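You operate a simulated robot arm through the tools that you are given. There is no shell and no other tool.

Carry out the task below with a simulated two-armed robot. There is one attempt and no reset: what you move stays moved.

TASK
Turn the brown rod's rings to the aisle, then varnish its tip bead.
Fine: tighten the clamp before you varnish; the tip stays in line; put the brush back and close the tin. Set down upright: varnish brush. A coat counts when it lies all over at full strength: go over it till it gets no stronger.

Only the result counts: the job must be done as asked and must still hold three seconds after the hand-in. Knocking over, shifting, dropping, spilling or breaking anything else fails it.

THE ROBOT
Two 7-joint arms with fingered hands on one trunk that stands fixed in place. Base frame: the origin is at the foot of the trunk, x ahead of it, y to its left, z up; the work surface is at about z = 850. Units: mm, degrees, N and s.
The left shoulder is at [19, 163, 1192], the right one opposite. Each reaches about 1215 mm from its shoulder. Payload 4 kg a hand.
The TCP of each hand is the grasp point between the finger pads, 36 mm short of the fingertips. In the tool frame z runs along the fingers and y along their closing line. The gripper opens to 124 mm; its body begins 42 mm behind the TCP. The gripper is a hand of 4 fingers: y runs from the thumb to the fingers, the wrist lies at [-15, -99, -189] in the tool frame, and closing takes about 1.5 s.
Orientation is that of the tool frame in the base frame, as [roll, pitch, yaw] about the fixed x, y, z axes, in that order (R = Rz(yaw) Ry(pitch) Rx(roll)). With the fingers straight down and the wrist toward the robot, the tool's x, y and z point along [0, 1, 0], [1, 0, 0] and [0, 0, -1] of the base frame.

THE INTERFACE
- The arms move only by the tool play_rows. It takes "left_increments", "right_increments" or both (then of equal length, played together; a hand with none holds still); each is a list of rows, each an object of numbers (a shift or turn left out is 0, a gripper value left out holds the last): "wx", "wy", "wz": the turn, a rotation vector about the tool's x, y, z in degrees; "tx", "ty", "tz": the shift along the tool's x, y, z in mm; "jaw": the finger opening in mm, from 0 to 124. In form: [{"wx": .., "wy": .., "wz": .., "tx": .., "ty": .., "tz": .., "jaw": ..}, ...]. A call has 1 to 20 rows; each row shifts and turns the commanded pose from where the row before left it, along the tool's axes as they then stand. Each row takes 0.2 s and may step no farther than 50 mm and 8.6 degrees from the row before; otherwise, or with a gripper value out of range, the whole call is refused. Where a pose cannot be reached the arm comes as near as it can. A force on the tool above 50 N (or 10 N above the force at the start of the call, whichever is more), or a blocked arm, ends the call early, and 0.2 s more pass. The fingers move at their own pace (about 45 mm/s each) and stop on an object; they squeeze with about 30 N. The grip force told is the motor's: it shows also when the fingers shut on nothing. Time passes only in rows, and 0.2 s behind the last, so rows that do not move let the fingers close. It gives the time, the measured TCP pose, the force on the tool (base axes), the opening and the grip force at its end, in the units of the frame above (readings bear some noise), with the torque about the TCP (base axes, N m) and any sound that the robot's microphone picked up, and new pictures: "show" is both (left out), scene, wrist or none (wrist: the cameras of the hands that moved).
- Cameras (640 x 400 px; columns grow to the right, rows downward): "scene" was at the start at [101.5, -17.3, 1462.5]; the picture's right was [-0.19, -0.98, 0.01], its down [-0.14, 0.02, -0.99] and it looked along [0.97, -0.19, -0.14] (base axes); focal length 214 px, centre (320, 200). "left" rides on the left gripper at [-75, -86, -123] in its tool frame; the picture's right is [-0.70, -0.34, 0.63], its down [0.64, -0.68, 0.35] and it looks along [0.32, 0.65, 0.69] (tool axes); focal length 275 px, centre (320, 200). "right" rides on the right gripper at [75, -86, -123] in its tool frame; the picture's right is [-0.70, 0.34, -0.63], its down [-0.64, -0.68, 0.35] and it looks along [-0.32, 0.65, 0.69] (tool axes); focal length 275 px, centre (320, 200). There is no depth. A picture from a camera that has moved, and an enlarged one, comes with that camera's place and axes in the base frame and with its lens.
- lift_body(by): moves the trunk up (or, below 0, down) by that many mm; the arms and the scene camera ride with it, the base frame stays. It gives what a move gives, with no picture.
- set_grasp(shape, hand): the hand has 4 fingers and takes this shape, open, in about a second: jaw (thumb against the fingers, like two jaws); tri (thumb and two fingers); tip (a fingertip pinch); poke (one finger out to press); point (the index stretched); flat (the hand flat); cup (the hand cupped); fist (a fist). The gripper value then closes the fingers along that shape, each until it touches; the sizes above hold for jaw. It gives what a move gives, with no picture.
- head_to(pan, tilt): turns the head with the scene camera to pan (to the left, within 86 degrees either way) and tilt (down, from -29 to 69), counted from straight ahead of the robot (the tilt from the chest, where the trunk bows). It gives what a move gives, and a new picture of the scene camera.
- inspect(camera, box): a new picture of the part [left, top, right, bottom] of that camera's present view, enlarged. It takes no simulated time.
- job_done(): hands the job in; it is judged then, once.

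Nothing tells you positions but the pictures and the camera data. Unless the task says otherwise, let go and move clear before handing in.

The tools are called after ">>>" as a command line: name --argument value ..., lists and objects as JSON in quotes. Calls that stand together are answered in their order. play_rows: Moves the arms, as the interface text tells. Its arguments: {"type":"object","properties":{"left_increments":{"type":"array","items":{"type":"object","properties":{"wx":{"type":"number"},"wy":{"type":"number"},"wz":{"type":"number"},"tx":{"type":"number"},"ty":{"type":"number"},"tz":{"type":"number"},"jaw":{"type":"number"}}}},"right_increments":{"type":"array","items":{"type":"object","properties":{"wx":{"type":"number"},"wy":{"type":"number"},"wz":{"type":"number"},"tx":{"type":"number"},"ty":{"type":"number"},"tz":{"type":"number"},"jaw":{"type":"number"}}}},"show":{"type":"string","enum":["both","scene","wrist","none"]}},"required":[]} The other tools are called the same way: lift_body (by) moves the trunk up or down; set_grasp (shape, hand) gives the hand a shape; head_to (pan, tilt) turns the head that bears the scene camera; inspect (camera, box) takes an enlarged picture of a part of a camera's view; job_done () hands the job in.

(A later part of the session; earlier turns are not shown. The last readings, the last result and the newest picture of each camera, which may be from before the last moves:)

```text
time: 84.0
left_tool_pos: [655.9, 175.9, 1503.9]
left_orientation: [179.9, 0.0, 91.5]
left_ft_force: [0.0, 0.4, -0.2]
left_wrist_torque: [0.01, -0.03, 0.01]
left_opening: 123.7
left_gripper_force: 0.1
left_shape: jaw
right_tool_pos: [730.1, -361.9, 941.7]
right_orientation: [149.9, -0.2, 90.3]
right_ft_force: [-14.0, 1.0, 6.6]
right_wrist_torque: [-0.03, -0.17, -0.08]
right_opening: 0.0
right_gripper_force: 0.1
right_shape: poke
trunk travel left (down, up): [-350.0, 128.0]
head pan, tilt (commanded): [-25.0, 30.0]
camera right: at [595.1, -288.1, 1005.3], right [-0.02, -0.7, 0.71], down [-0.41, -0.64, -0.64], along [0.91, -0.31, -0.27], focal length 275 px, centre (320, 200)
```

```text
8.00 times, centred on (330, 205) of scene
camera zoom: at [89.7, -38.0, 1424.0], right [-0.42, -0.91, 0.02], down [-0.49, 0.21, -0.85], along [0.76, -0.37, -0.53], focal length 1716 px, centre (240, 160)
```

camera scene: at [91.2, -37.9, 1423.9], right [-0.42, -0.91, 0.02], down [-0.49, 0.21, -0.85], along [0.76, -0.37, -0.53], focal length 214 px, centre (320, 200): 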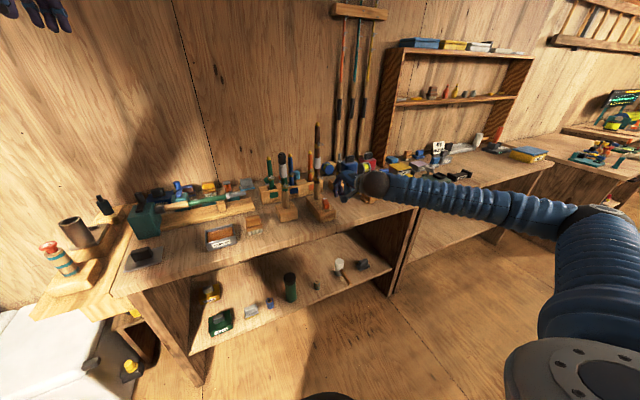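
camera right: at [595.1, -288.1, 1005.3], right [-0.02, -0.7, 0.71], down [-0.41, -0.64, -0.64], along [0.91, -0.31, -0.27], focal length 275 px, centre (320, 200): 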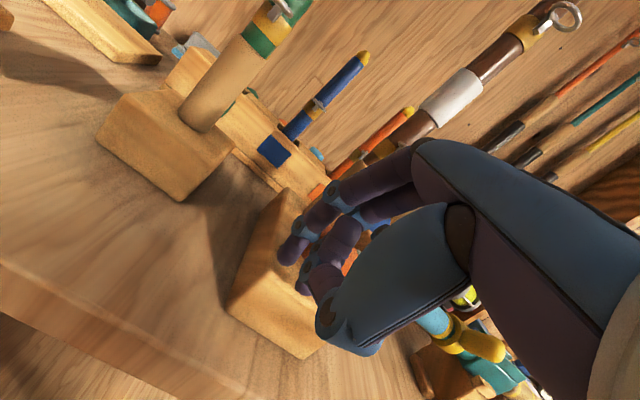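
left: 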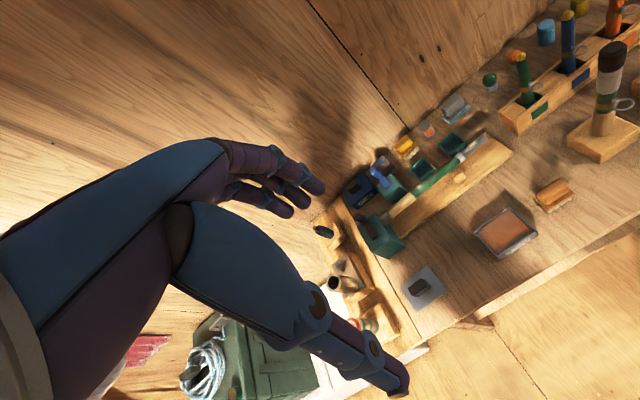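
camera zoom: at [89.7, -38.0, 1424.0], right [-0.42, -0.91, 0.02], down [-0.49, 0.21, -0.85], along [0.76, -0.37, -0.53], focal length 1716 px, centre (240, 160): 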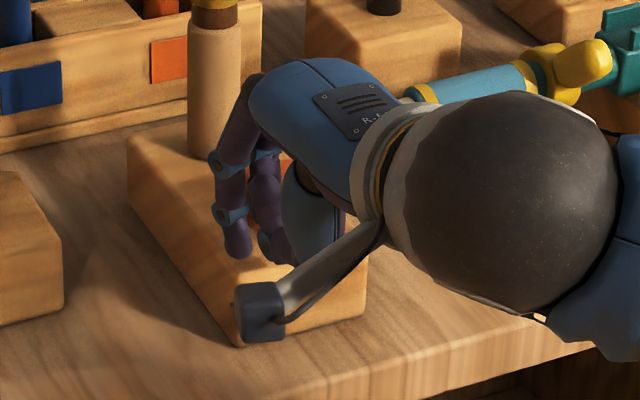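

>>> play_rows --right_increments '[{"ty": 2.6, "tz": 1.5}, {"ty": 2.6, "tz": 1.5}, {"ty": 2.6, "tz": 1.5}, {}]' --show "none"

>>> inspect --camera "scene" --box '[305, 180, 355, 230]'

```text
time: 85.0
left_tool_pos: [654.7, 174.9, 1504.6]
left_orientation: [179.6, 0.0, 91.5]
left_ft_force: [0.3, -0.1, -0.4]
left_wrist_torque: [0.02, 0.0, 0.02]
left_opening: 124.0
left_gripper_force: 0.1
left_shape: jaw
right_tool_pos: [738.5, -361.6, 941.5]
right_orientation: [149.8, -0.2, 90.4]
right_ft_force: [-21.5, 2.9, 12.7]
right_wrist_torque: [-0.09, -0.19, -0.15]
right_opening: 0.0
right_gripper_force: 0.0
right_shape: poke
trunk travel left (down, up): [-350.0, 128.0]
head pan, tilt (commanded): [-25.0, 30.0]
```

```text
8.00 times, centred on (330, 205) of scene
camera zoom: at [88.5, -37.6, 1424.1], right [-0.42, -0.91, 0.02], down [-0.49, 0.21, -0.85], along [0.76, -0.37, -0.53], focal length 1716 px, centre (240, 160)
```

zoom: 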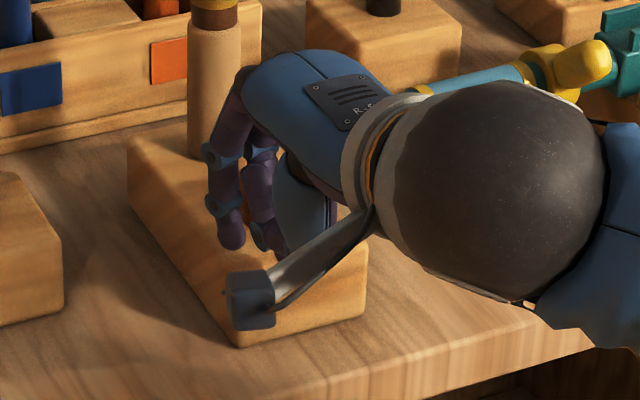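

>>> play_rows --right_increments '[{"ty": -13, "tz": -7.5}, {"ty": -13, "tz": -15}, {"ty": -5, "tz": -35}, {"ty": -5, "tz": -35}, {"tx": -10, "tz": -30}, {}]' --show "wrist"

>>> inspect --camera "scene" --box '[305, 180, 355, 230]'

>>> inspect --camera "right" --box '[140, 150, 380, 380]'

```text
time: 86.4
left_tool_pos: [658.0, 173.9, 1502.5]
left_orientation: [179.9, 0.0, 91.5]
left_ft_force: [0.3, 0.2, 0.4]
left_wrist_torque: [-0.03, 0.02, 0.04]
left_opening: 123.7
left_gripper_force: 0.1
left_shape: jaw
right_tool_pos: [648.1, -374.5, 1028.6]
right_orientation: [150.0, -0.2, 90.3]
right_ft_force: [0.8, -0.3, -0.7]
right_wrist_torque: [0.05, 0.0, 0.02]
right_opening: 0.0
right_gripper_force: 0.0
right_shape: poke
trunk travel left (down, up): [-350.0, 128.0]
head pan, tilt (commanded): [-25.0, 30.0]
camera right: at [512.2, -299.2, 1092.4], right [-0.02, -0.7, 0.71], down [-0.41, -0.64, -0.64], along [0.91, -0.31, -0.28], focal length 275 px, centre (320, 200)
```

right: 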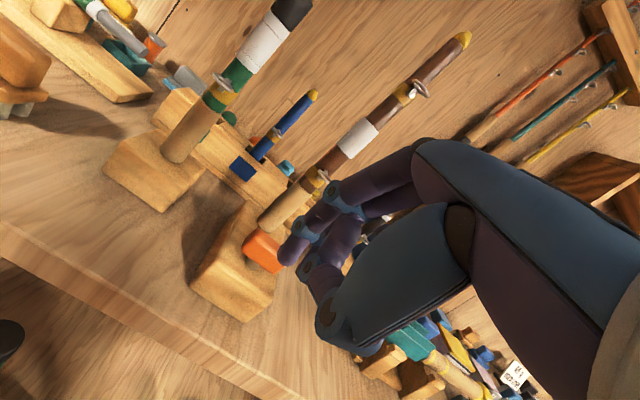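

```text
8.00 times, centred on (330, 205) of scene
camera zoom: at [92.1, -38.3, 1423.7], right [-0.42, -0.91, 0.02], down [-0.49, 0.21, -0.85], along [0.76, -0.37, -0.53], focal length 1716 px, centre (240, 160)
```

zoom: 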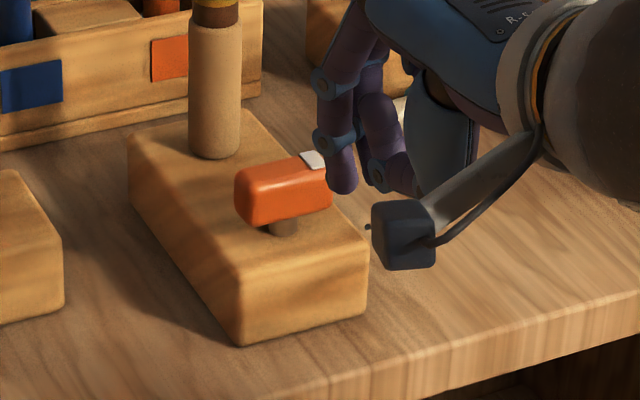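

```text
1.74 times, centred on (260, 265) of right
camera zoom: at [512.2, -299.2, 1092.4], right [-0.02, -0.7, 0.71], down [-0.41, -0.64, -0.64], along [0.91, -0.31, -0.28], focal length 479 px, centre (424, 87)
```

zoom: 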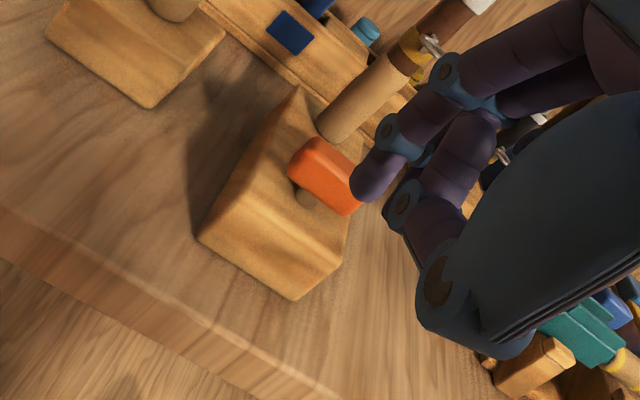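

The lever hasn't moved further: it is at a hard stop about 90° clockwise, so the clamp is tightened. Next I'll locate the brush, tin and lid precisely.

>>> head_to --pan 0 --tilt 35

>>> inspect --camera "scene" --box '[290, 170, 360, 220]'

>>> inspect --camera "left" --box '[440, 140, 600, 280]'

```text
time: 87.3
left_tool_pos: [656.6, 174.9, 1502.9]
left_orientation: [180.0, -0.1, 91.5]
left_ft_force: [0.5, -0.2, 0.5]
left_wrist_torque: [-0.02, 0.02, 0.0]
left_opening: 123.9
left_gripper_force: 0.0
left_shape: jaw
right_tool_pos: [647.6, -374.3, 1027.8]
right_orientation: [149.9, -0.3, 90.4]
right_ft_force: [-0.2, -0.6, -0.9]
right_wrist_torque: [-0.02, -0.01, 0.02]
right_opening: 0.2
right_gripper_force: 0.1
right_shape: poke
trunk travel left (down, up): [-350.0, 128.0]
head pan, tilt (commanded): [0.0, 35.0]
camera scene: at [97.2, -0.2, 1415.8], right [0.0, -1.0, 0.0], down [-0.61, 0.0, -0.8], along [0.8, 0.0, -0.61], focal length 214 px, centre (320, 200)
```

scene: 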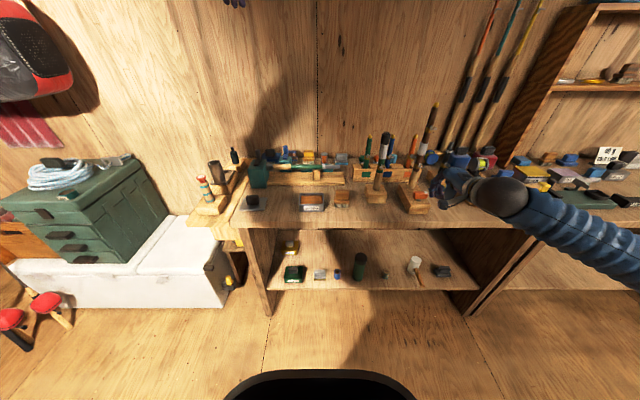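

```text
8.00 times, centred on (325, 195) of scene
camera zoom: at [97.2, -0.2, 1415.8], right [0.0, -1.0, 0.0], down [-0.61, 0.0, -0.8], along [0.8, 0.0, -0.61], focal length 1716 px, centre (280, 240)
```

zoom: 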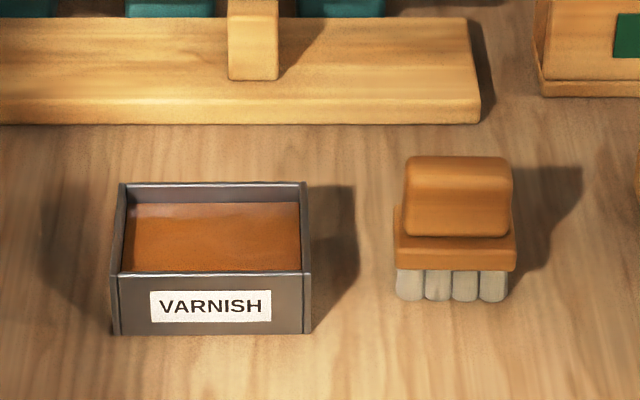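

```text
2.86 times, centred on (520, 210) of left
camera zoom: at [572.0, 97.2, 1625.3], right [-0.32, -0.7, -0.64], down [-0.7, 0.63, -0.35], along [0.64, 0.33, -0.69], focal length 786 px, centre (-251, 171)
```

zoom: 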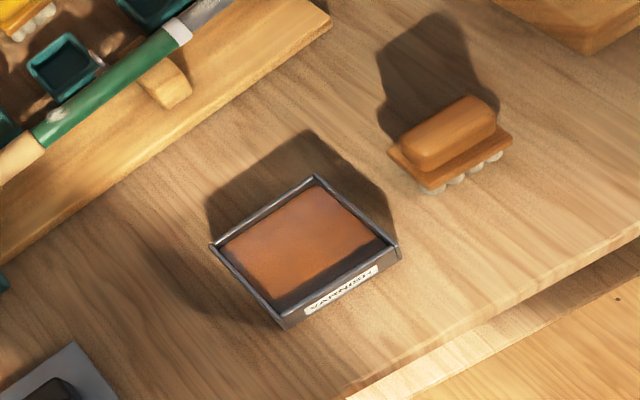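

Brush centre is at about (800, -90), handle top z≈917. The tin spans x 757-832, y -15..84, rim z≈889, varnish at about z≈879. I'll switch the right hand to jaw and move over to the brush.

>>> set_grasp --hand "right" --shape "jaw"

>>> play_rows --right_increments '[{"tx": 47.3}, {"tx": 47.3}, {"tx": 47.3}, {"tx": 47.3}, {"tx": 47.3}, {"tx": 47.3}, {"wx": 7.5}, {"wx": 7.5}, {"wx": 7.5}, {"wx": 7.5}, {}]' --show "none"

```text
time: 88.2
left_tool_pos: [657.4, 175.4, 1502.8]
left_orientation: [179.8, 0.1, 91.5]
left_ft_force: [1.0, 0.0, -0.6]
left_wrist_torque: [-0.04, 0.01, -0.02]
left_opening: 123.8
left_gripper_force: 0.1
left_shape: jaw
right_tool_pos: [647.2, -374.2, 1028.9]
right_orientation: [150.0, -0.3, 90.3]
right_ft_force: [-0.4, 0.7, 0.4]
right_wrist_torque: [-0.03, 0.02, -0.01]
right_opening: 124.0
right_gripper_force: 0.0
right_shape: jaw
trunk travel left (down, up): [-350.0, 128.0]
head pan, tilt (commanded): [0.0, 35.0]
```

```text
time: 90.6
left_tool_pos: [656.4, 175.5, 1502.2]
left_orientation: [179.9, -0.1, 91.5]
left_ft_force: [0.1, 0.3, -1.1]
left_wrist_torque: [0.01, 0.01, 0.0]
left_opening: 123.8
left_gripper_force: 0.1
left_shape: jaw
right_tool_pos: [645.4, -90.1, 1028.8]
right_orientation: [180.0, -0.2, 90.3]
right_ft_force: [-0.2, -0.6, 0.3]
right_wrist_torque: [-0.03, 0.01, -0.02]
right_opening: 124.2
right_gripper_force: 0.1
right_shape: jaw
trunk travel left (down, up): [-350.0, 128.0]
head pan, tilt (commanded): [0.0, 35.0]
```

>>> play_rows --right_increments '[{"ty": 38.6, "tz": 7.2, "jaw": 70}, {"ty": 38.6, "tz": 7.2}, {"ty": 38.6, "tz": 7.2}, {"ty": 38.6, "tz": 7.2}, {}]' --show "both"

>>> inspect --camera "scene" --box '[290, 140, 390, 220]'

>>> inspect --camera "right" --box '[180, 160, 400, 380]'

```text
time: 91.8
left_tool_pos: [656.4, 174.4, 1502.9]
left_orientation: [179.8, -0.1, 91.5]
left_ft_force: [-0.4, 0.3, 0.1]
left_wrist_torque: [-0.01, -0.02, 0.04]
left_opening: 123.8
left_gripper_force: 0.2
left_shape: jaw
right_tool_pos: [801.7, -91.9, 999.6]
right_orientation: [179.9, -0.1, 90.3]
right_ft_force: [1.0, -0.5, 0.7]
right_wrist_torque: [0.01, -0.01, -0.01]
right_opening: 70.3
right_gripper_force: 0.0
right_shape: jaw
trunk travel left (down, up): [-350.0, 128.0]
head pan, tilt (commanded): [0.0, 35.0]
camera scene: at [96.5, -0.3, 1415.9], right [0.0, -1.0, 0.0], down [-0.61, 0.0, -0.8], along [0.8, 0.0, -0.61], focal length 214 px, centre (320, 200)
camera right: at [715.9, -17.1, 1124.1], right [0.34, -0.7, 0.63], down [-0.68, -0.65, -0.35], along [0.65, -0.31, -0.69], focal length 275 px, centre (320, 200)
```

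scene: 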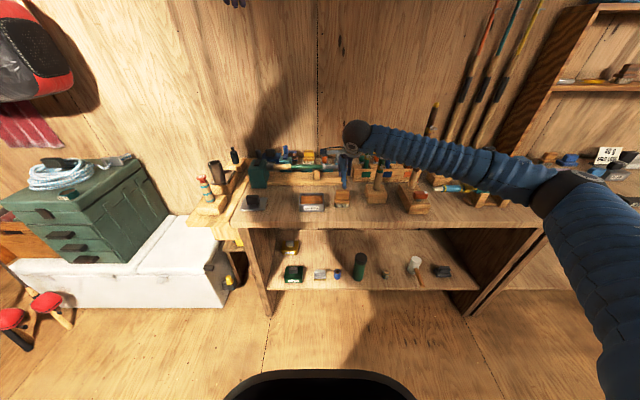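
right: 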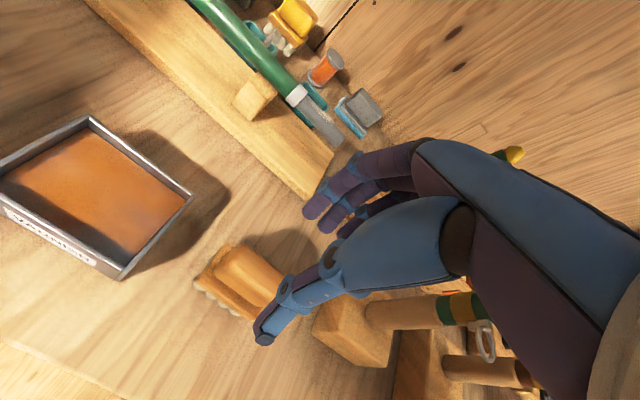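

```text
5.00 times, centred on (340, 180) of scene
camera zoom: at [96.5, -0.3, 1415.9], right [0.0, -1.0, 0.0], down [-0.61, 0.0, -0.8], along [0.8, 0.0, -0.61], focal length 1072 px, centre (220, 300)
```

zoom: 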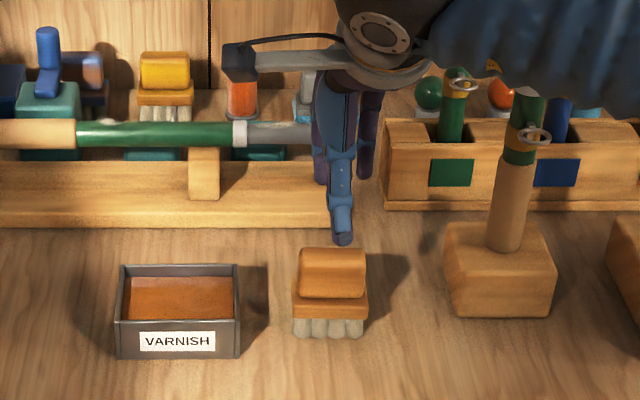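

```text
1.82 times, centred on (290, 270) of right
camera zoom: at [715.9, -17.1, 1124.1], right [0.34, -0.7, 0.63], down [-0.68, -0.65, -0.35], along [0.65, -0.31, -0.69], focal length 500 px, centre (374, 73)
```

zoom: 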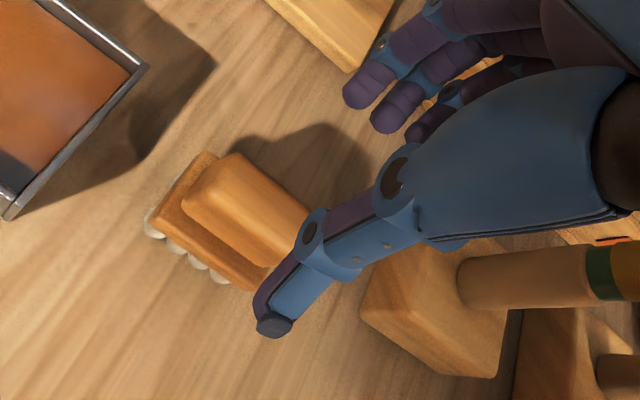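

Aligned over the brush handle. I'll descend with the jaws open at 70 and then close on it.

>>> play_rows --right_increments '[{"tz": 18.4, "tx": 0.5}, {"tz": 18.4, "tx": 0.5}, {"tz": 18.4, "tx": 0.5}, {"tz": 18.2, "tx": 0.4}, {}]' --show "wrist"

>>> inspect --camera "scene" --box '[310, 160, 370, 215]'

```text
time: 93.0
left_tool_pos: [658.1, 174.4, 1502.5]
left_orientation: [179.8, 0.0, 91.5]
left_ft_force: [0.3, -0.3, 0.7]
left_wrist_torque: [0.0, -0.01, 0.01]
left_opening: 123.8
left_gripper_force: 0.1
left_shape: jaw
right_tool_pos: [801.5, -86.5, 927.0]
right_orientation: [179.9, -0.2, 90.3]
right_ft_force: [-0.7, -0.4, -0.5]
right_wrist_torque: [0.0, 0.01, -0.03]
right_opening: 70.4
right_gripper_force: 0.0
right_shape: jaw
trunk travel left (down, up): [-350.0, 128.0]
head pan, tilt (commanded): [0.0, 35.0]
camera right: at [715.1, -12.5, 1051.0], right [0.34, -0.7, 0.63], down [-0.68, -0.65, -0.35], along [0.65, -0.31, -0.69], focal length 275 px, centre (320, 200)
```

right: 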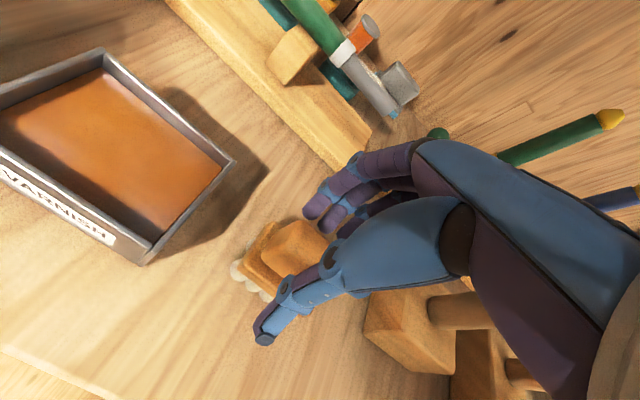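

```text
7.27 times, centred on (340, 188) of scene
camera zoom: at [97.1, 0.2, 1415.9], right [0.0, -1.0, 0.0], down [-0.61, 0.0, -0.8], along [0.8, 0.0, -0.61], focal length 1560 px, centre (174, 291)
```

zoom: 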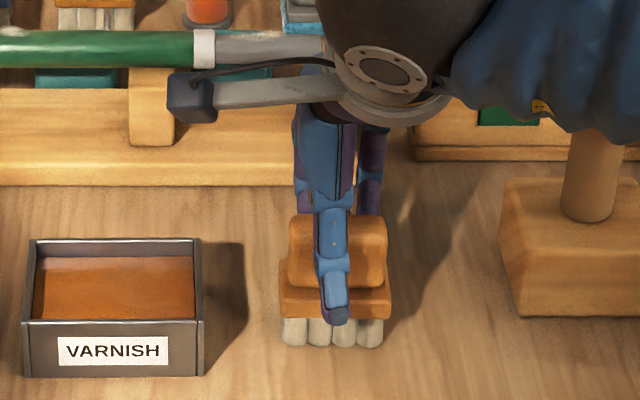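

Well centred. Closing on the handle in steps.

>>> play_rows --right_increments '[{"jaw": 54}, {"jaw": 44}, {"jaw": 36}, {}, {}]' --show "none"

>>> play_rows --right_increments '[{"jaw": 30}, {"jaw": 24}, {"jaw": 18}, {}, {}]' --show "wrist"

>>> inspect --camera "scene" --box '[310, 160, 370, 215]'

```text
time: 94.2
left_tool_pos: [657.2, 174.9, 1502.1]
left_orientation: [179.9, 0.1, 91.5]
left_ft_force: [0.0, -0.8, -1.5]
left_wrist_torque: [0.01, -0.02, 0.04]
left_opening: 123.6
left_gripper_force: 0.2
left_shape: jaw
right_tool_pos: [800.4, -87.6, 927.2]
right_orientation: [-180.0, -0.2, 90.3]
right_ft_force: [-0.4, 0.3, 0.4]
right_wrist_torque: [-0.03, -0.04, 0.03]
right_opening: 36.9
right_gripper_force: 0.0
right_shape: jaw
trunk travel left (down, up): [-350.0, 128.0]
head pan, tilt (commanded): [0.0, 35.0]
```

```text
time: 95.4
left_tool_pos: [657.7, 174.5, 1503.1]
left_orientation: [179.8, 0.1, 91.6]
left_ft_force: [-0.3, -0.8, -0.2]
left_wrist_torque: [0.0, -0.01, 0.0]
left_opening: 123.8
left_gripper_force: 0.0
left_shape: jaw
right_tool_pos: [800.1, -88.6, 926.7]
right_orientation: [179.8, -0.1, 90.3]
right_ft_force: [0.1, -0.3, 4.8]
right_wrist_torque: [-0.05, -0.07, 0.04]
right_opening: 29.5
right_gripper_force: 29.7
right_shape: jaw
trunk travel left (down, up): [-350.0, 128.0]
head pan, tilt (commanded): [0.0, 35.0]
camera right: at [715.0, -12.6, 1051.5], right [0.34, -0.7, 0.63], down [-0.68, -0.65, -0.35], along [0.65, -0.31, -0.69], focal length 275 px, centre (320, 200)
```

right: 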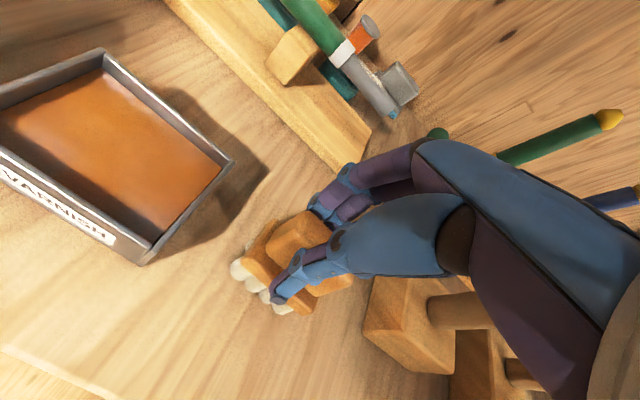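

```text
7.27 times, centred on (340, 188) of scene
camera zoom: at [96.9, 0.0, 1415.9], right [0.0, -1.0, 0.0], down [-0.61, 0.0, -0.8], along [0.8, 0.0, -0.61], focal length 1560 px, centre (174, 291)
```

zoom: 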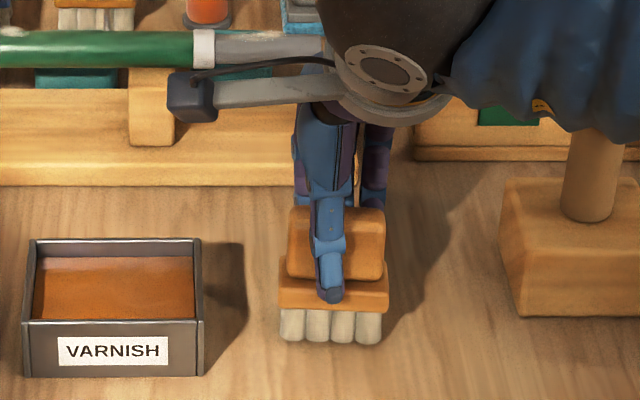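

Brush gripped (29.5 mm). Its home is TCP (800.1, -88.6, 926.7), yaw 90.3°. I'll lift it straight up and look.

>>> play_rows --right_increments '[{"tz": -12}, {"tz": -20}, {"tz": -25}, {"tz": -25}, {}]' --show "wrist"

>>> inspect --camera "scene" --box '[300, 140, 370, 215]'

```text
time: 96.6
left_tool_pos: [658.8, 174.5, 1502.0]
left_orientation: [179.9, 0.0, 91.5]
left_ft_force: [-0.1, -0.1, 0.5]
left_wrist_torque: [-0.02, 0.02, 0.01]
left_opening: 123.9
left_gripper_force: 0.2
left_shape: jaw
right_tool_pos: [800.9, -87.3, 1007.7]
right_orientation: [180.0, -0.2, 90.3]
right_ft_force: [0.1, -0.1, -1.3]
right_wrist_torque: [0.01, 0.03, -0.02]
right_opening: 29.6
right_gripper_force: 30.1
right_shape: jaw
trunk travel left (down, up): [-350.0, 128.0]
head pan, tilt (commanded): [0.0, 35.0]
camera right: at [714.6, -11.9, 1132.7], right [0.34, -0.7, 0.63], down [-0.68, -0.65, -0.35], along [0.65, -0.31, -0.69], focal length 275 px, centre (320, 200)
```

right: 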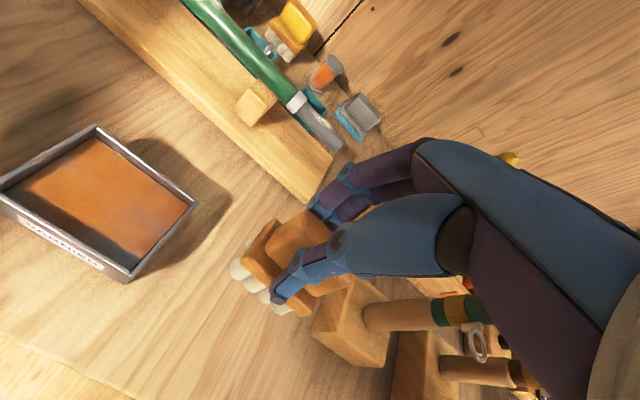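

```text
5.33 times, centred on (335, 178) of scene
camera zoom: at [97.7, -0.1, 1415.7], right [0.0, -1.0, 0.0], down [-0.61, 0.0, -0.79], along [0.79, 0.0, -0.61], focal length 1144 px, centre (240, 320)
```

zoom: 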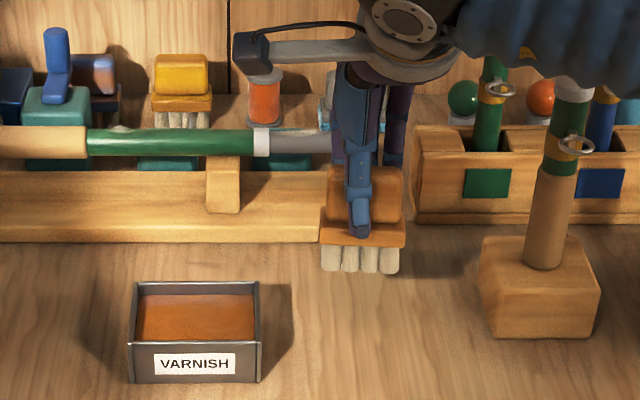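

The brush hangs straight. I'll move it over the tin.

>>> play_rows --right_increments '[{"tx": 41.1, "ty": -2.1}, {"tx": 41.1, "ty": -2.1}, {"tx": 41.1, "ty": -2.1}, {}]' --show "wrist"

>>> inspect --camera "scene" --box '[280, 140, 350, 215]'

```text
time: 97.6
left_tool_pos: [657.4, 173.6, 1503.6]
left_orientation: [179.9, -0.2, 91.5]
left_ft_force: [1.1, 0.1, 0.1]
left_wrist_torque: [0.01, 0.02, 0.02]
left_opening: 123.7
left_gripper_force: 0.0
left_shape: jaw
right_tool_pos: [792.1, 36.3, 1008.1]
right_orientation: [-180.0, -0.2, 90.3]
right_ft_force: [0.1, -0.2, -0.5]
right_wrist_torque: [0.03, -0.01, 0.02]
right_opening: 29.7
right_gripper_force: 30.5
right_shape: jaw
trunk travel left (down, up): [-350.0, 128.0]
head pan, tilt (commanded): [0.0, 35.0]
camera right: at [706.6, 111.0, 1133.0], right [0.34, -0.7, 0.63], down [-0.68, -0.65, -0.35], along [0.65, -0.31, -0.69], focal length 275 px, centre (320, 200)
```

right: 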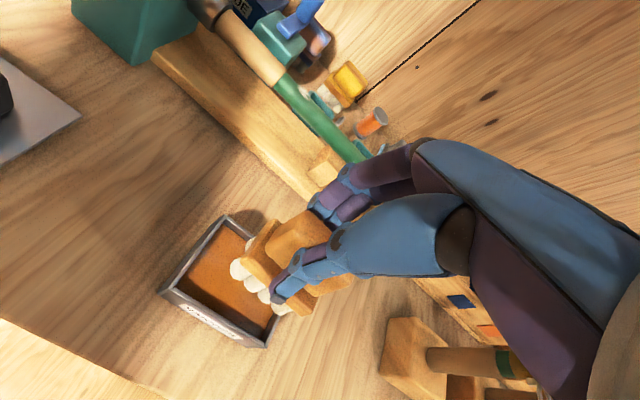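

```text
5.33 times, centred on (315, 178) of scene
camera zoom: at [97.3, -1.0, 1415.8], right [0.0, -1.0, 0.0], down [-0.61, 0.0, -0.79], along [0.79, 0.0, -0.61], focal length 1144 px, centre (347, 320)
```

zoom: 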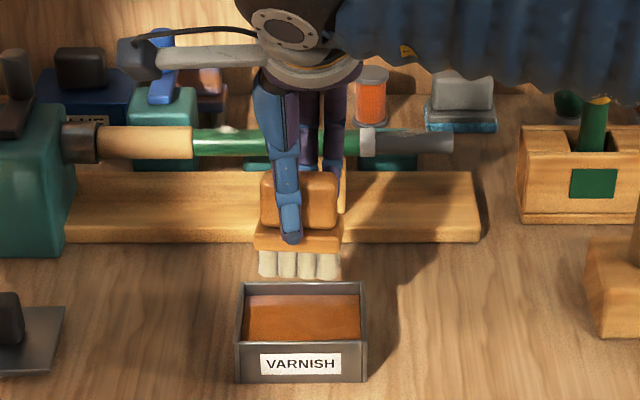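

Centred over the tin. I'll lower the bristles into the varnish and watch force.

>>> play_rows --right_increments '[{"tz": 16, "ty": 0.6}, {"tz": 16, "ty": 0.6}, {"tz": 14, "ty": 0.6}, {"tz": 10}, {"tz": 6}, {}]' --show "wrist"

>>> inspect --camera "scene" --box '[280, 150, 350, 215]'

```text
time: 99.0
left_tool_pos: [651.3, 173.9, 1506.1]
left_orientation: [179.7, 0.1, 91.5]
left_ft_force: [0.5, 0.8, 0.4]
left_wrist_torque: [-0.02, 0.01, 0.0]
left_opening: 123.6
left_gripper_force: 0.1
left_shape: jaw
right_tool_pos: [793.5, 36.6, 953.2]
right_orientation: [179.5, -0.3, 90.3]
right_ft_force: [-6.8, 1.9, 48.8]
right_wrist_torque: [0.03, -0.49, 0.11]
right_opening: 31.8
right_gripper_force: 30.0
right_shape: jaw
trunk travel left (down, up): [-350.0, 128.0]
head pan, tilt (commanded): [0.0, 35.0]
camera right: at [705.9, 110.9, 1077.1], right [0.34, -0.7, 0.63], down [-0.67, -0.65, -0.36], along [0.66, -0.31, -0.69], focal length 275 px, centre (320, 200)
```

right: 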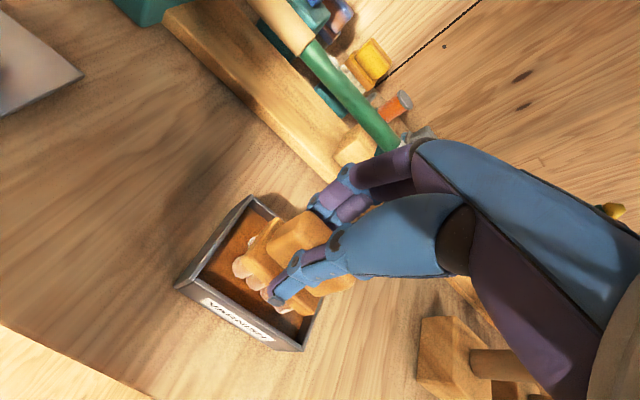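

```text
6.15 times, centred on (315, 182) of scene
camera zoom: at [92.4, -0.1, 1416.7], right [0.0, -1.0, 0.0], down [-0.6, 0.0, -0.8], along [0.8, 0.0, -0.6], focal length 1320 px, centre (351, 308)
```

zoom: 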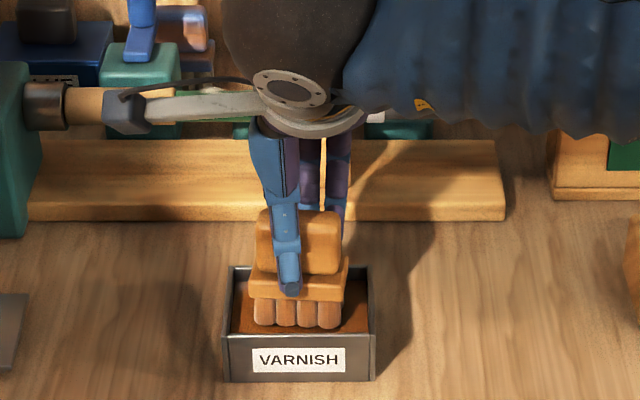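

The bristles have turned varnish-brown and the surface gave 49 N, so I'll lift now gently.

>>> play_rows --right_increments '[{"tz": -6}, {"tz": -8}, {"tz": -12}, {"tz": -20}, {"tz": -25}, {}]' --show "wrist"

>>> inspect --camera "scene" --box '[280, 130, 350, 215]'

>>> inspect --camera "right" --box '[180, 180, 380, 360]'

```text
time: 100.4
left_tool_pos: [657.2, 174.5, 1502.3]
left_orientation: [179.9, 0.0, 91.6]
left_ft_force: [-0.8, -0.5, -0.7]
left_wrist_torque: [-0.02, -0.03, 0.0]
left_opening: 123.8
left_gripper_force: 0.0
left_shape: jaw
right_tool_pos: [797.7, 36.1, 1017.9]
right_orientation: [180.0, -0.2, 90.3]
right_ft_force: [-0.7, 0.5, -0.6]
right_wrist_torque: [0.0, 0.01, 0.01]
right_opening: 30.1
right_gripper_force: 30.2
right_shape: jaw
trunk travel left (down, up): [-350.0, 128.0]
head pan, tilt (commanded): [0.0, 35.0]
camera right: at [711.0, 111.1, 1141.4], right [0.34, -0.7, 0.63], down [-0.68, -0.65, -0.35], along [0.65, -0.31, -0.69], focal length 275 px, centre (320, 200)
```

right: 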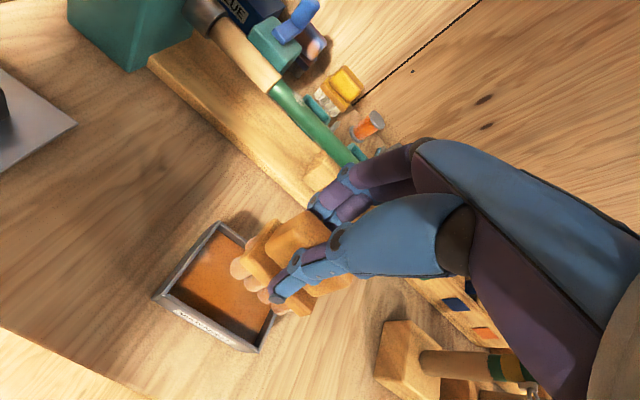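

```text
4.71 times, centred on (315, 172) of scene
camera zoom: at [97.5, 0.1, 1415.7], right [0.0, -1.0, 0.0], down [-0.61, 0.0, -0.79], along [0.79, 0.0, -0.61], focal length 1009 px, centre (344, 329)
```

zoom: 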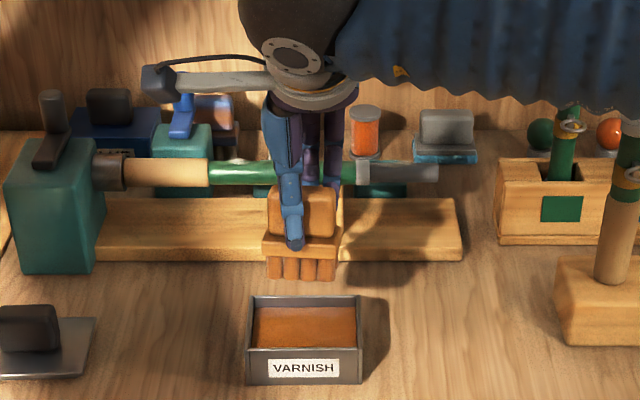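

```text
2.22 times, centred on (280, 270) of right
camera zoom: at [711.0, 111.1, 1141.4], right [0.34, -0.7, 0.63], down [-0.68, -0.65, -0.35], along [0.65, -0.31, -0.69], focal length 612 px, centre (409, 44)
```

zoom: 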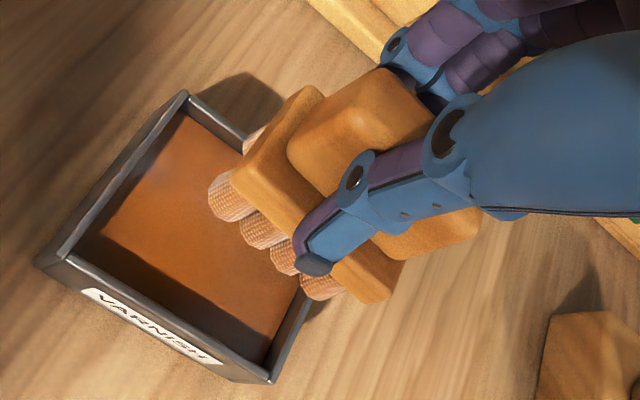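

Bristles are loaded with varnish. I'll raise the brush high and carry it over to above the tip bead.

>>> play_rows --right_increments '[{"tz": -47}, {"tz": -47}, {"tz": -47}, {"tz": -47}, {"tz": -47}, {"tz": -47}, {"tz": -45}, {}]' --show "none"

>>> play_rows --right_increments '[{"tx": -47, "ty": 7.2}, {"tx": -47, "ty": 7.2}, {"tx": -47, "ty": 7.2}, {"tx": -47, "ty": 7.2}, {"tx": -47, "ty": 7.2}, {"tx": -47, "ty": 7.2}, {"tx": -47, "ty": 7.2}, {"tx": -47, "ty": 7.2}, {"tx": -46, "ty": 5}, {}]' --show "none"

>>> head_to --pan -25 --tilt 15

```text
time: 102.2
left_tool_pos: [658.8, 174.5, 1502.1]
left_orientation: [180.0, -0.1, 91.5]
left_ft_force: [-0.6, -0.5, 0.0]
left_wrist_torque: [-0.01, -0.01, 0.0]
left_opening: 123.8
left_gripper_force: 0.1
left_shape: jaw
right_tool_pos: [798.3, 33.1, 1343.2]
right_orientation: [180.0, -0.3, 90.3]
right_ft_force: [0.0, -0.1, -0.3]
right_wrist_torque: [0.01, 0.0, 0.01]
right_opening: 29.8
right_gripper_force: 29.7
right_shape: jaw
trunk travel left (down, up): [-350.0, 128.0]
head pan, tilt (commanded): [0.0, 35.0]
```

```text
time: 104.4
left_tool_pos: [657.6, 176.0, 1502.8]
left_orientation: [179.8, 0.0, 91.5]
left_ft_force: [0.1, 0.1, -0.1]
left_wrist_torque: [-0.03, 0.0, 0.0]
left_opening: 123.7
left_gripper_force: 0.1
left_shape: jaw
right_tool_pos: [858.8, -386.0, 1344.2]
right_orientation: [180.0, -0.1, 90.3]
right_ft_force: [-0.1, -0.4, -0.5]
right_wrist_torque: [0.01, 0.03, -0.01]
right_opening: 29.7
right_gripper_force: 29.8
right_shape: jaw
trunk travel left (down, up): [-350.0, 128.0]
head pan, tilt (commanded): [0.0, 35.0]
```

```text
time: 105.3
left_tool_pos: [656.6, 174.6, 1502.9]
left_orientation: [180.0, 0.0, 91.5]
left_ft_force: [0.0, -0.5, -1.0]
left_wrist_torque: [-0.02, 0.01, 0.01]
left_opening: 124.1
left_gripper_force: 0.1
left_shape: jaw
right_tool_pos: [859.1, -386.9, 1342.4]
right_orientation: [180.0, -0.2, 90.2]
right_ft_force: [-0.5, 0.3, -0.4]
right_wrist_torque: [-0.01, 0.01, 0.0]
right_opening: 29.7
right_gripper_force: 30.6
right_shape: jaw
trunk travel left (down, up): [-350.0, 128.0]
head pan, tilt (commanded): [-25.0, 15.0]
camera scene: at [95.3, -39.5, 1447.8], right [-0.42, -0.91, 0.02], down [-0.27, 0.11, -0.96], along [0.86, -0.41, -0.3], focal length 214 px, centre (320, 200)
```

scene: 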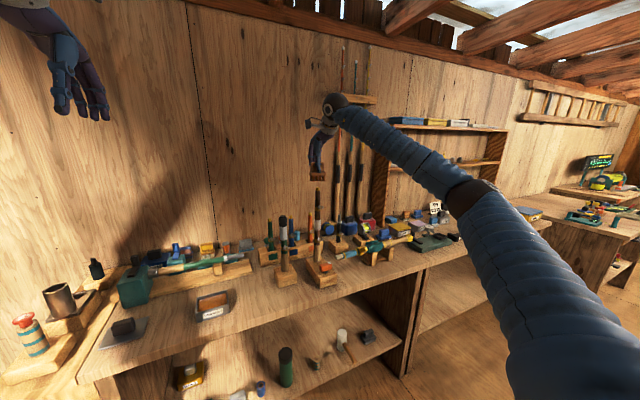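

>>> inspect --camera "scene" --box '[295, 150, 345, 200]'

>>> inspect --camera "right" --box '[180, 180, 380, 360]'

>>> inspect --camera "scene" --box '[295, 180, 345, 290]'

```text
8.00 times, centred on (320, 175) of scene
camera zoom: at [95.3, -39.5, 1447.8], right [-0.42, -0.91, 0.02], down [-0.27, 0.11, -0.96], along [0.86, -0.41, -0.3], focal length 1716 px, centre (320, 400)
```

zoom: 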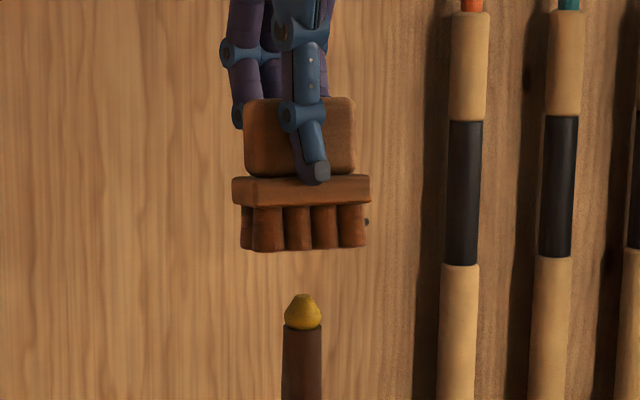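

```text
2.22 times, centred on (280, 270) of right
camera zoom: at [773.4, -312.5, 1466.9], right [0.34, -0.7, 0.63], down [-0.68, -0.65, -0.35], along [0.65, -0.31, -0.69], focal length 612 px, centre (409, 44)
```

zoom: 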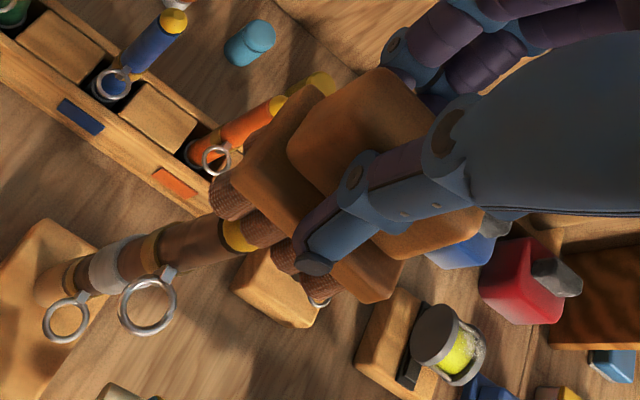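

```text
3.64 times, centred on (320, 235) of scene
camera zoom: at [95.3, -39.5, 1447.8], right [-0.42, -0.91, 0.02], down [-0.27, 0.11, -0.96], along [0.86, -0.41, -0.3], focal length 780 px, centre (320, 73)
```

zoom: 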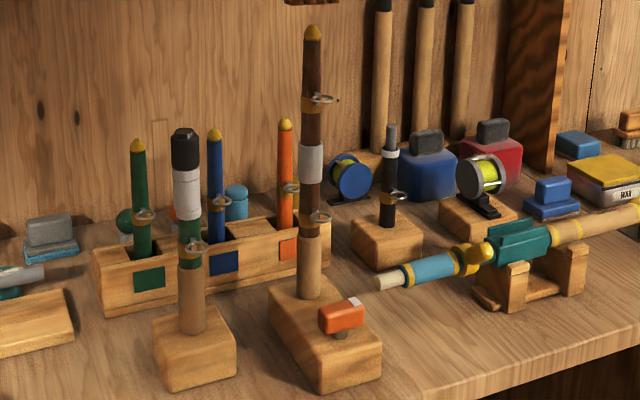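

All rings face the aisle, in line with the neighbours. The brush is directly over the bead (top z≈1240), bristles at about 1266. I'll lower gently onto the bead.

>>> play_rows --right_increments '[{"tz": 10}, {"tz": 10}, {"tz": 4}, {"tz": 2}, {}]' --show "wrist"

>>> inspect --camera "scene" --box '[295, 150, 345, 200]'

```text
time: 106.5
left_tool_pos: [656.5, 173.4, 1502.3]
left_orientation: [179.9, 0.0, 91.5]
left_ft_force: [-0.5, 0.3, 0.4]
left_wrist_torque: [0.01, 0.01, -0.01]
left_opening: 123.5
left_gripper_force: 0.0
left_shape: jaw
right_tool_pos: [859.8, -386.3, 1318.4]
right_orientation: [179.9, -0.2, 90.3]
right_ft_force: [1.1, -0.2, 2.1]
right_wrist_torque: [0.01, 0.01, 0.02]
right_opening: 29.7
right_gripper_force: 29.6
right_shape: jaw
trunk travel left (down, up): [-350.0, 128.0]
head pan, tilt (commanded): [-25.0, 15.0]
camera right: at [774.1, -312.6, 1442.1], right [0.34, -0.7, 0.63], down [-0.68, -0.65, -0.35], along [0.65, -0.31, -0.69], focal length 275 px, centre (320, 200)
```

right: 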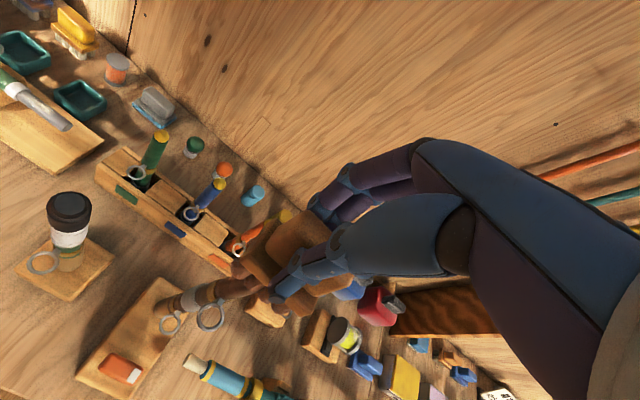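

```text
8.00 times, centred on (320, 175) of scene
camera zoom: at [95.0, -39.5, 1448.0], right [-0.42, -0.91, 0.02], down [-0.27, 0.11, -0.96], along [0.86, -0.41, -0.29], focal length 1716 px, centre (320, 400)
```

zoom: 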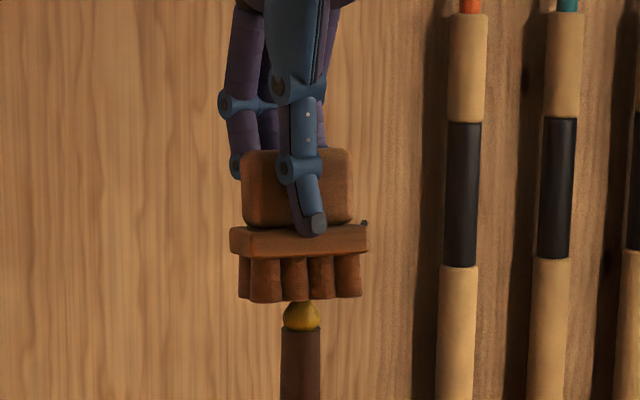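

Light contact (2 N). I'll stroke in small side-to-side and fore-and-aft passes, then look at the bead's colour.

>>> play_rows --right_increments '[{"tz": 1.5}, {"tx": 6}, {"tx": 6}, {"tx": -6}, {"tx": -6}, {"tx": -6}, {"tx": -6}, {"tx": 6}, {"tx": 6}, {"ty": 6}, {"ty": 6}, {"ty": -6}, {"ty": -6}, {"ty": -6}, {"ty": -6}, {"ty": 6}, {"ty": 6}, {}]' --show "none"

>>> inspect --camera "scene" --box '[305, 165, 335, 195]'

```text
time: 110.3
left_tool_pos: [654.6, 175.1, 1503.8]
left_orientation: [179.8, 0.0, 91.5]
left_ft_force: [-0.2, 0.2, 0.2]
left_wrist_torque: [-0.01, 0.03, 0.01]
left_opening: 123.8
left_gripper_force: 0.2
left_shape: jaw
right_tool_pos: [858.4, -385.4, 1317.5]
right_orientation: [179.9, -0.2, 90.3]
right_ft_force: [-0.6, -0.2, 19.8]
right_wrist_torque: [-0.06, -0.04, -0.01]
right_opening: 29.5
right_gripper_force: 29.9
right_shape: jaw
trunk travel left (down, up): [-350.0, 128.0]
head pan, tilt (commanded): [-25.0, 15.0]
```

```text
13.33 times, centred on (320, 180) of scene
camera zoom: at [93.2, -38.8, 1448.1], right [-0.42, -0.91, 0.02], down [-0.27, 0.11, -0.96], along [0.86, -0.41, -0.29], focal length 2860 px, centre (320, 467)
```

zoom: 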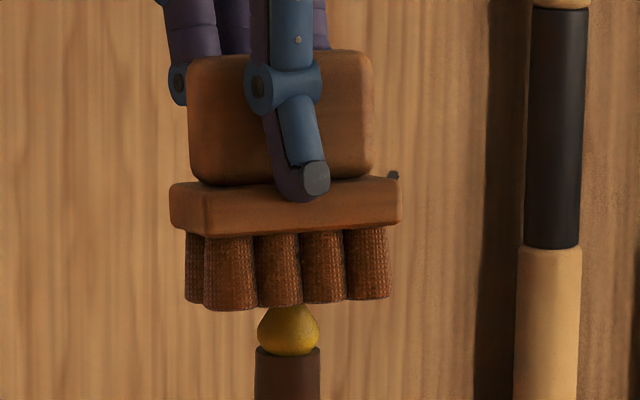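

>>> play_rows --right_increments '[{"tz": -6}, {"tz": -14}, {}]' --show "none"

>>> inspect --camera "scene" --box '[313, 182, 323, 195]'

>>> inspect --camera "right" --box '[200, 230, 320, 330]'

```text
time: 111.1
left_tool_pos: [658.8, 173.9, 1503.0]
left_orientation: [179.9, 0.0, 91.5]
left_ft_force: [0.3, -0.8, 0.5]
left_wrist_torque: [0.0, 0.02, 0.03]
left_opening: 123.8
left_gripper_force: 0.1
left_shape: jaw
right_tool_pos: [859.9, -387.0, 1335.5]
right_orientation: [180.0, -0.1, 90.3]
right_ft_force: [-0.2, 0.4, -0.7]
right_wrist_torque: [-0.02, 0.03, 0.02]
right_opening: 29.4
right_gripper_force: 30.0
right_shape: jaw
trunk travel left (down, up): [-350.0, 128.0]
head pan, tilt (commanded): [-25.0, 15.0]
```

```text
16.00 times, centred on (318, 188) of scene
camera zoom: at [95.4, -39.9, 1447.8], right [-0.42, -0.91, 0.02], down [-0.27, 0.11, -0.96], along [0.86, -0.41, -0.29], focal length 3432 px, centre (352, 384)
```

zoom: 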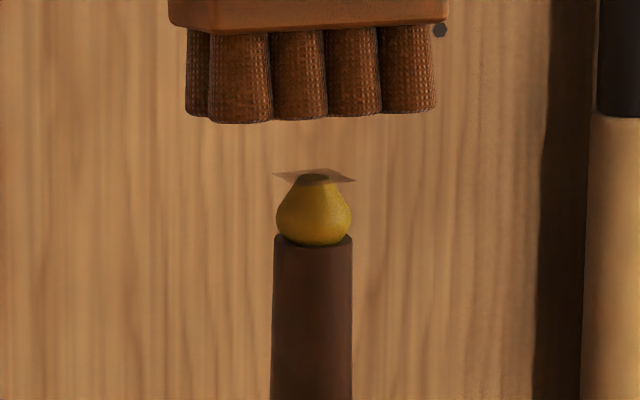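

```text
4.00 times, centred on (260, 280) of right
camera zoom: at [774.7, -312.1, 1458.8], right [0.34, -0.7, 0.63], down [-0.68, -0.65, -0.35], along [0.65, -0.31, -0.69], focal length 1101 px, centre (560, -120)
```

zoom: 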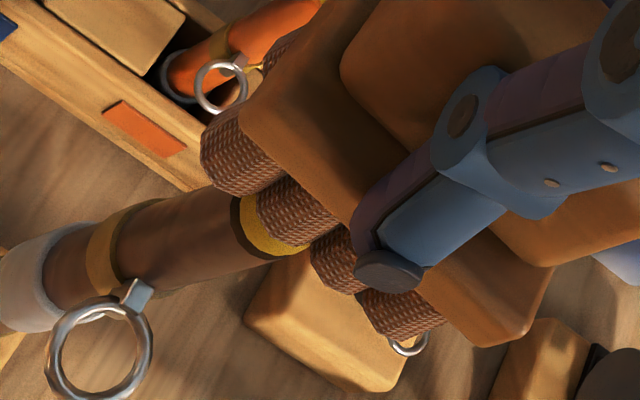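

A translucent brown film patch has appeared on top of the bead, so the coat builds up there. I'll lower again and make more strokes covering it fully.

>>> play_rows --right_increments '[{"tz": 10}, {"tz": 7}, {"tx": 10}, {"tx": -10}, {"tx": -10}, {"tx": 10}, {"tx": 10}, {"tx": -10}, {"tx": -10}, {"tx": 10}, {"ty": 10}, {"ty": -10}, {"ty": -10}, {"ty": 10}, {"ty": 10}, {"ty": -10}, {"ty": -10}, {"ty": 10}, {}]' --show "none"

>>> play_rows --right_increments '[{"tz": -6}, {"tz": -14}, {}]' --show "none"

>>> inspect --camera "scene" --box '[313, 182, 323, 195]'

```text
time: 115.1
left_tool_pos: [656.9, 174.0, 1502.6]
left_orientation: [179.8, 0.0, 91.5]
left_ft_force: [0.3, -0.1, 1.1]
left_wrist_torque: [0.01, -0.02, -0.01]
left_opening: 123.6
left_gripper_force: 0.0
left_shape: jaw
right_tool_pos: [858.7, -387.0, 1320.1]
right_orientation: [179.9, -0.1, 90.3]
right_ft_force: [-0.5, -0.2, -0.4]
right_wrist_torque: [0.03, -0.01, 0.04]
right_opening: 29.4
right_gripper_force: 29.9
right_shape: jaw
trunk travel left (down, up): [-350.0, 128.0]
head pan, tilt (commanded): [-25.0, 15.0]
```

```text
time: 115.9
left_tool_pos: [657.9, 174.1, 1502.3]
left_orientation: [179.9, 0.0, 91.5]
left_ft_force: [0.8, 0.9, -0.2]
left_wrist_torque: [0.03, -0.01, -0.03]
left_opening: 123.8
left_gripper_force: 0.1
left_shape: jaw
right_tool_pos: [860.5, -387.4, 1339.1]
right_orientation: [179.9, -0.2, 90.3]
right_ft_force: [0.2, 0.3, -1.3]
right_wrist_torque: [0.02, 0.03, -0.01]
right_opening: 29.5
right_gripper_force: 29.5
right_shape: jaw
trunk travel left (down, up): [-350.0, 128.0]
head pan, tilt (commanded): [-25.0, 15.0]
```

```text
16.00 times, centred on (318, 188) of scene
camera zoom: at [95.5, -39.9, 1447.8], right [-0.42, -0.91, 0.02], down [-0.27, 0.11, -0.96], along [0.86, -0.41, -0.29], focal length 3432 px, centre (352, 384)
```

zoom: 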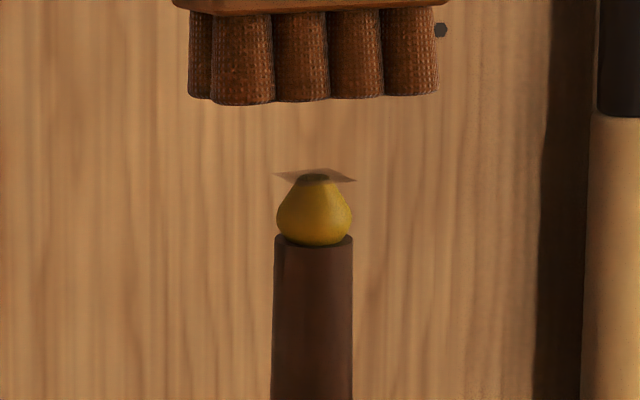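

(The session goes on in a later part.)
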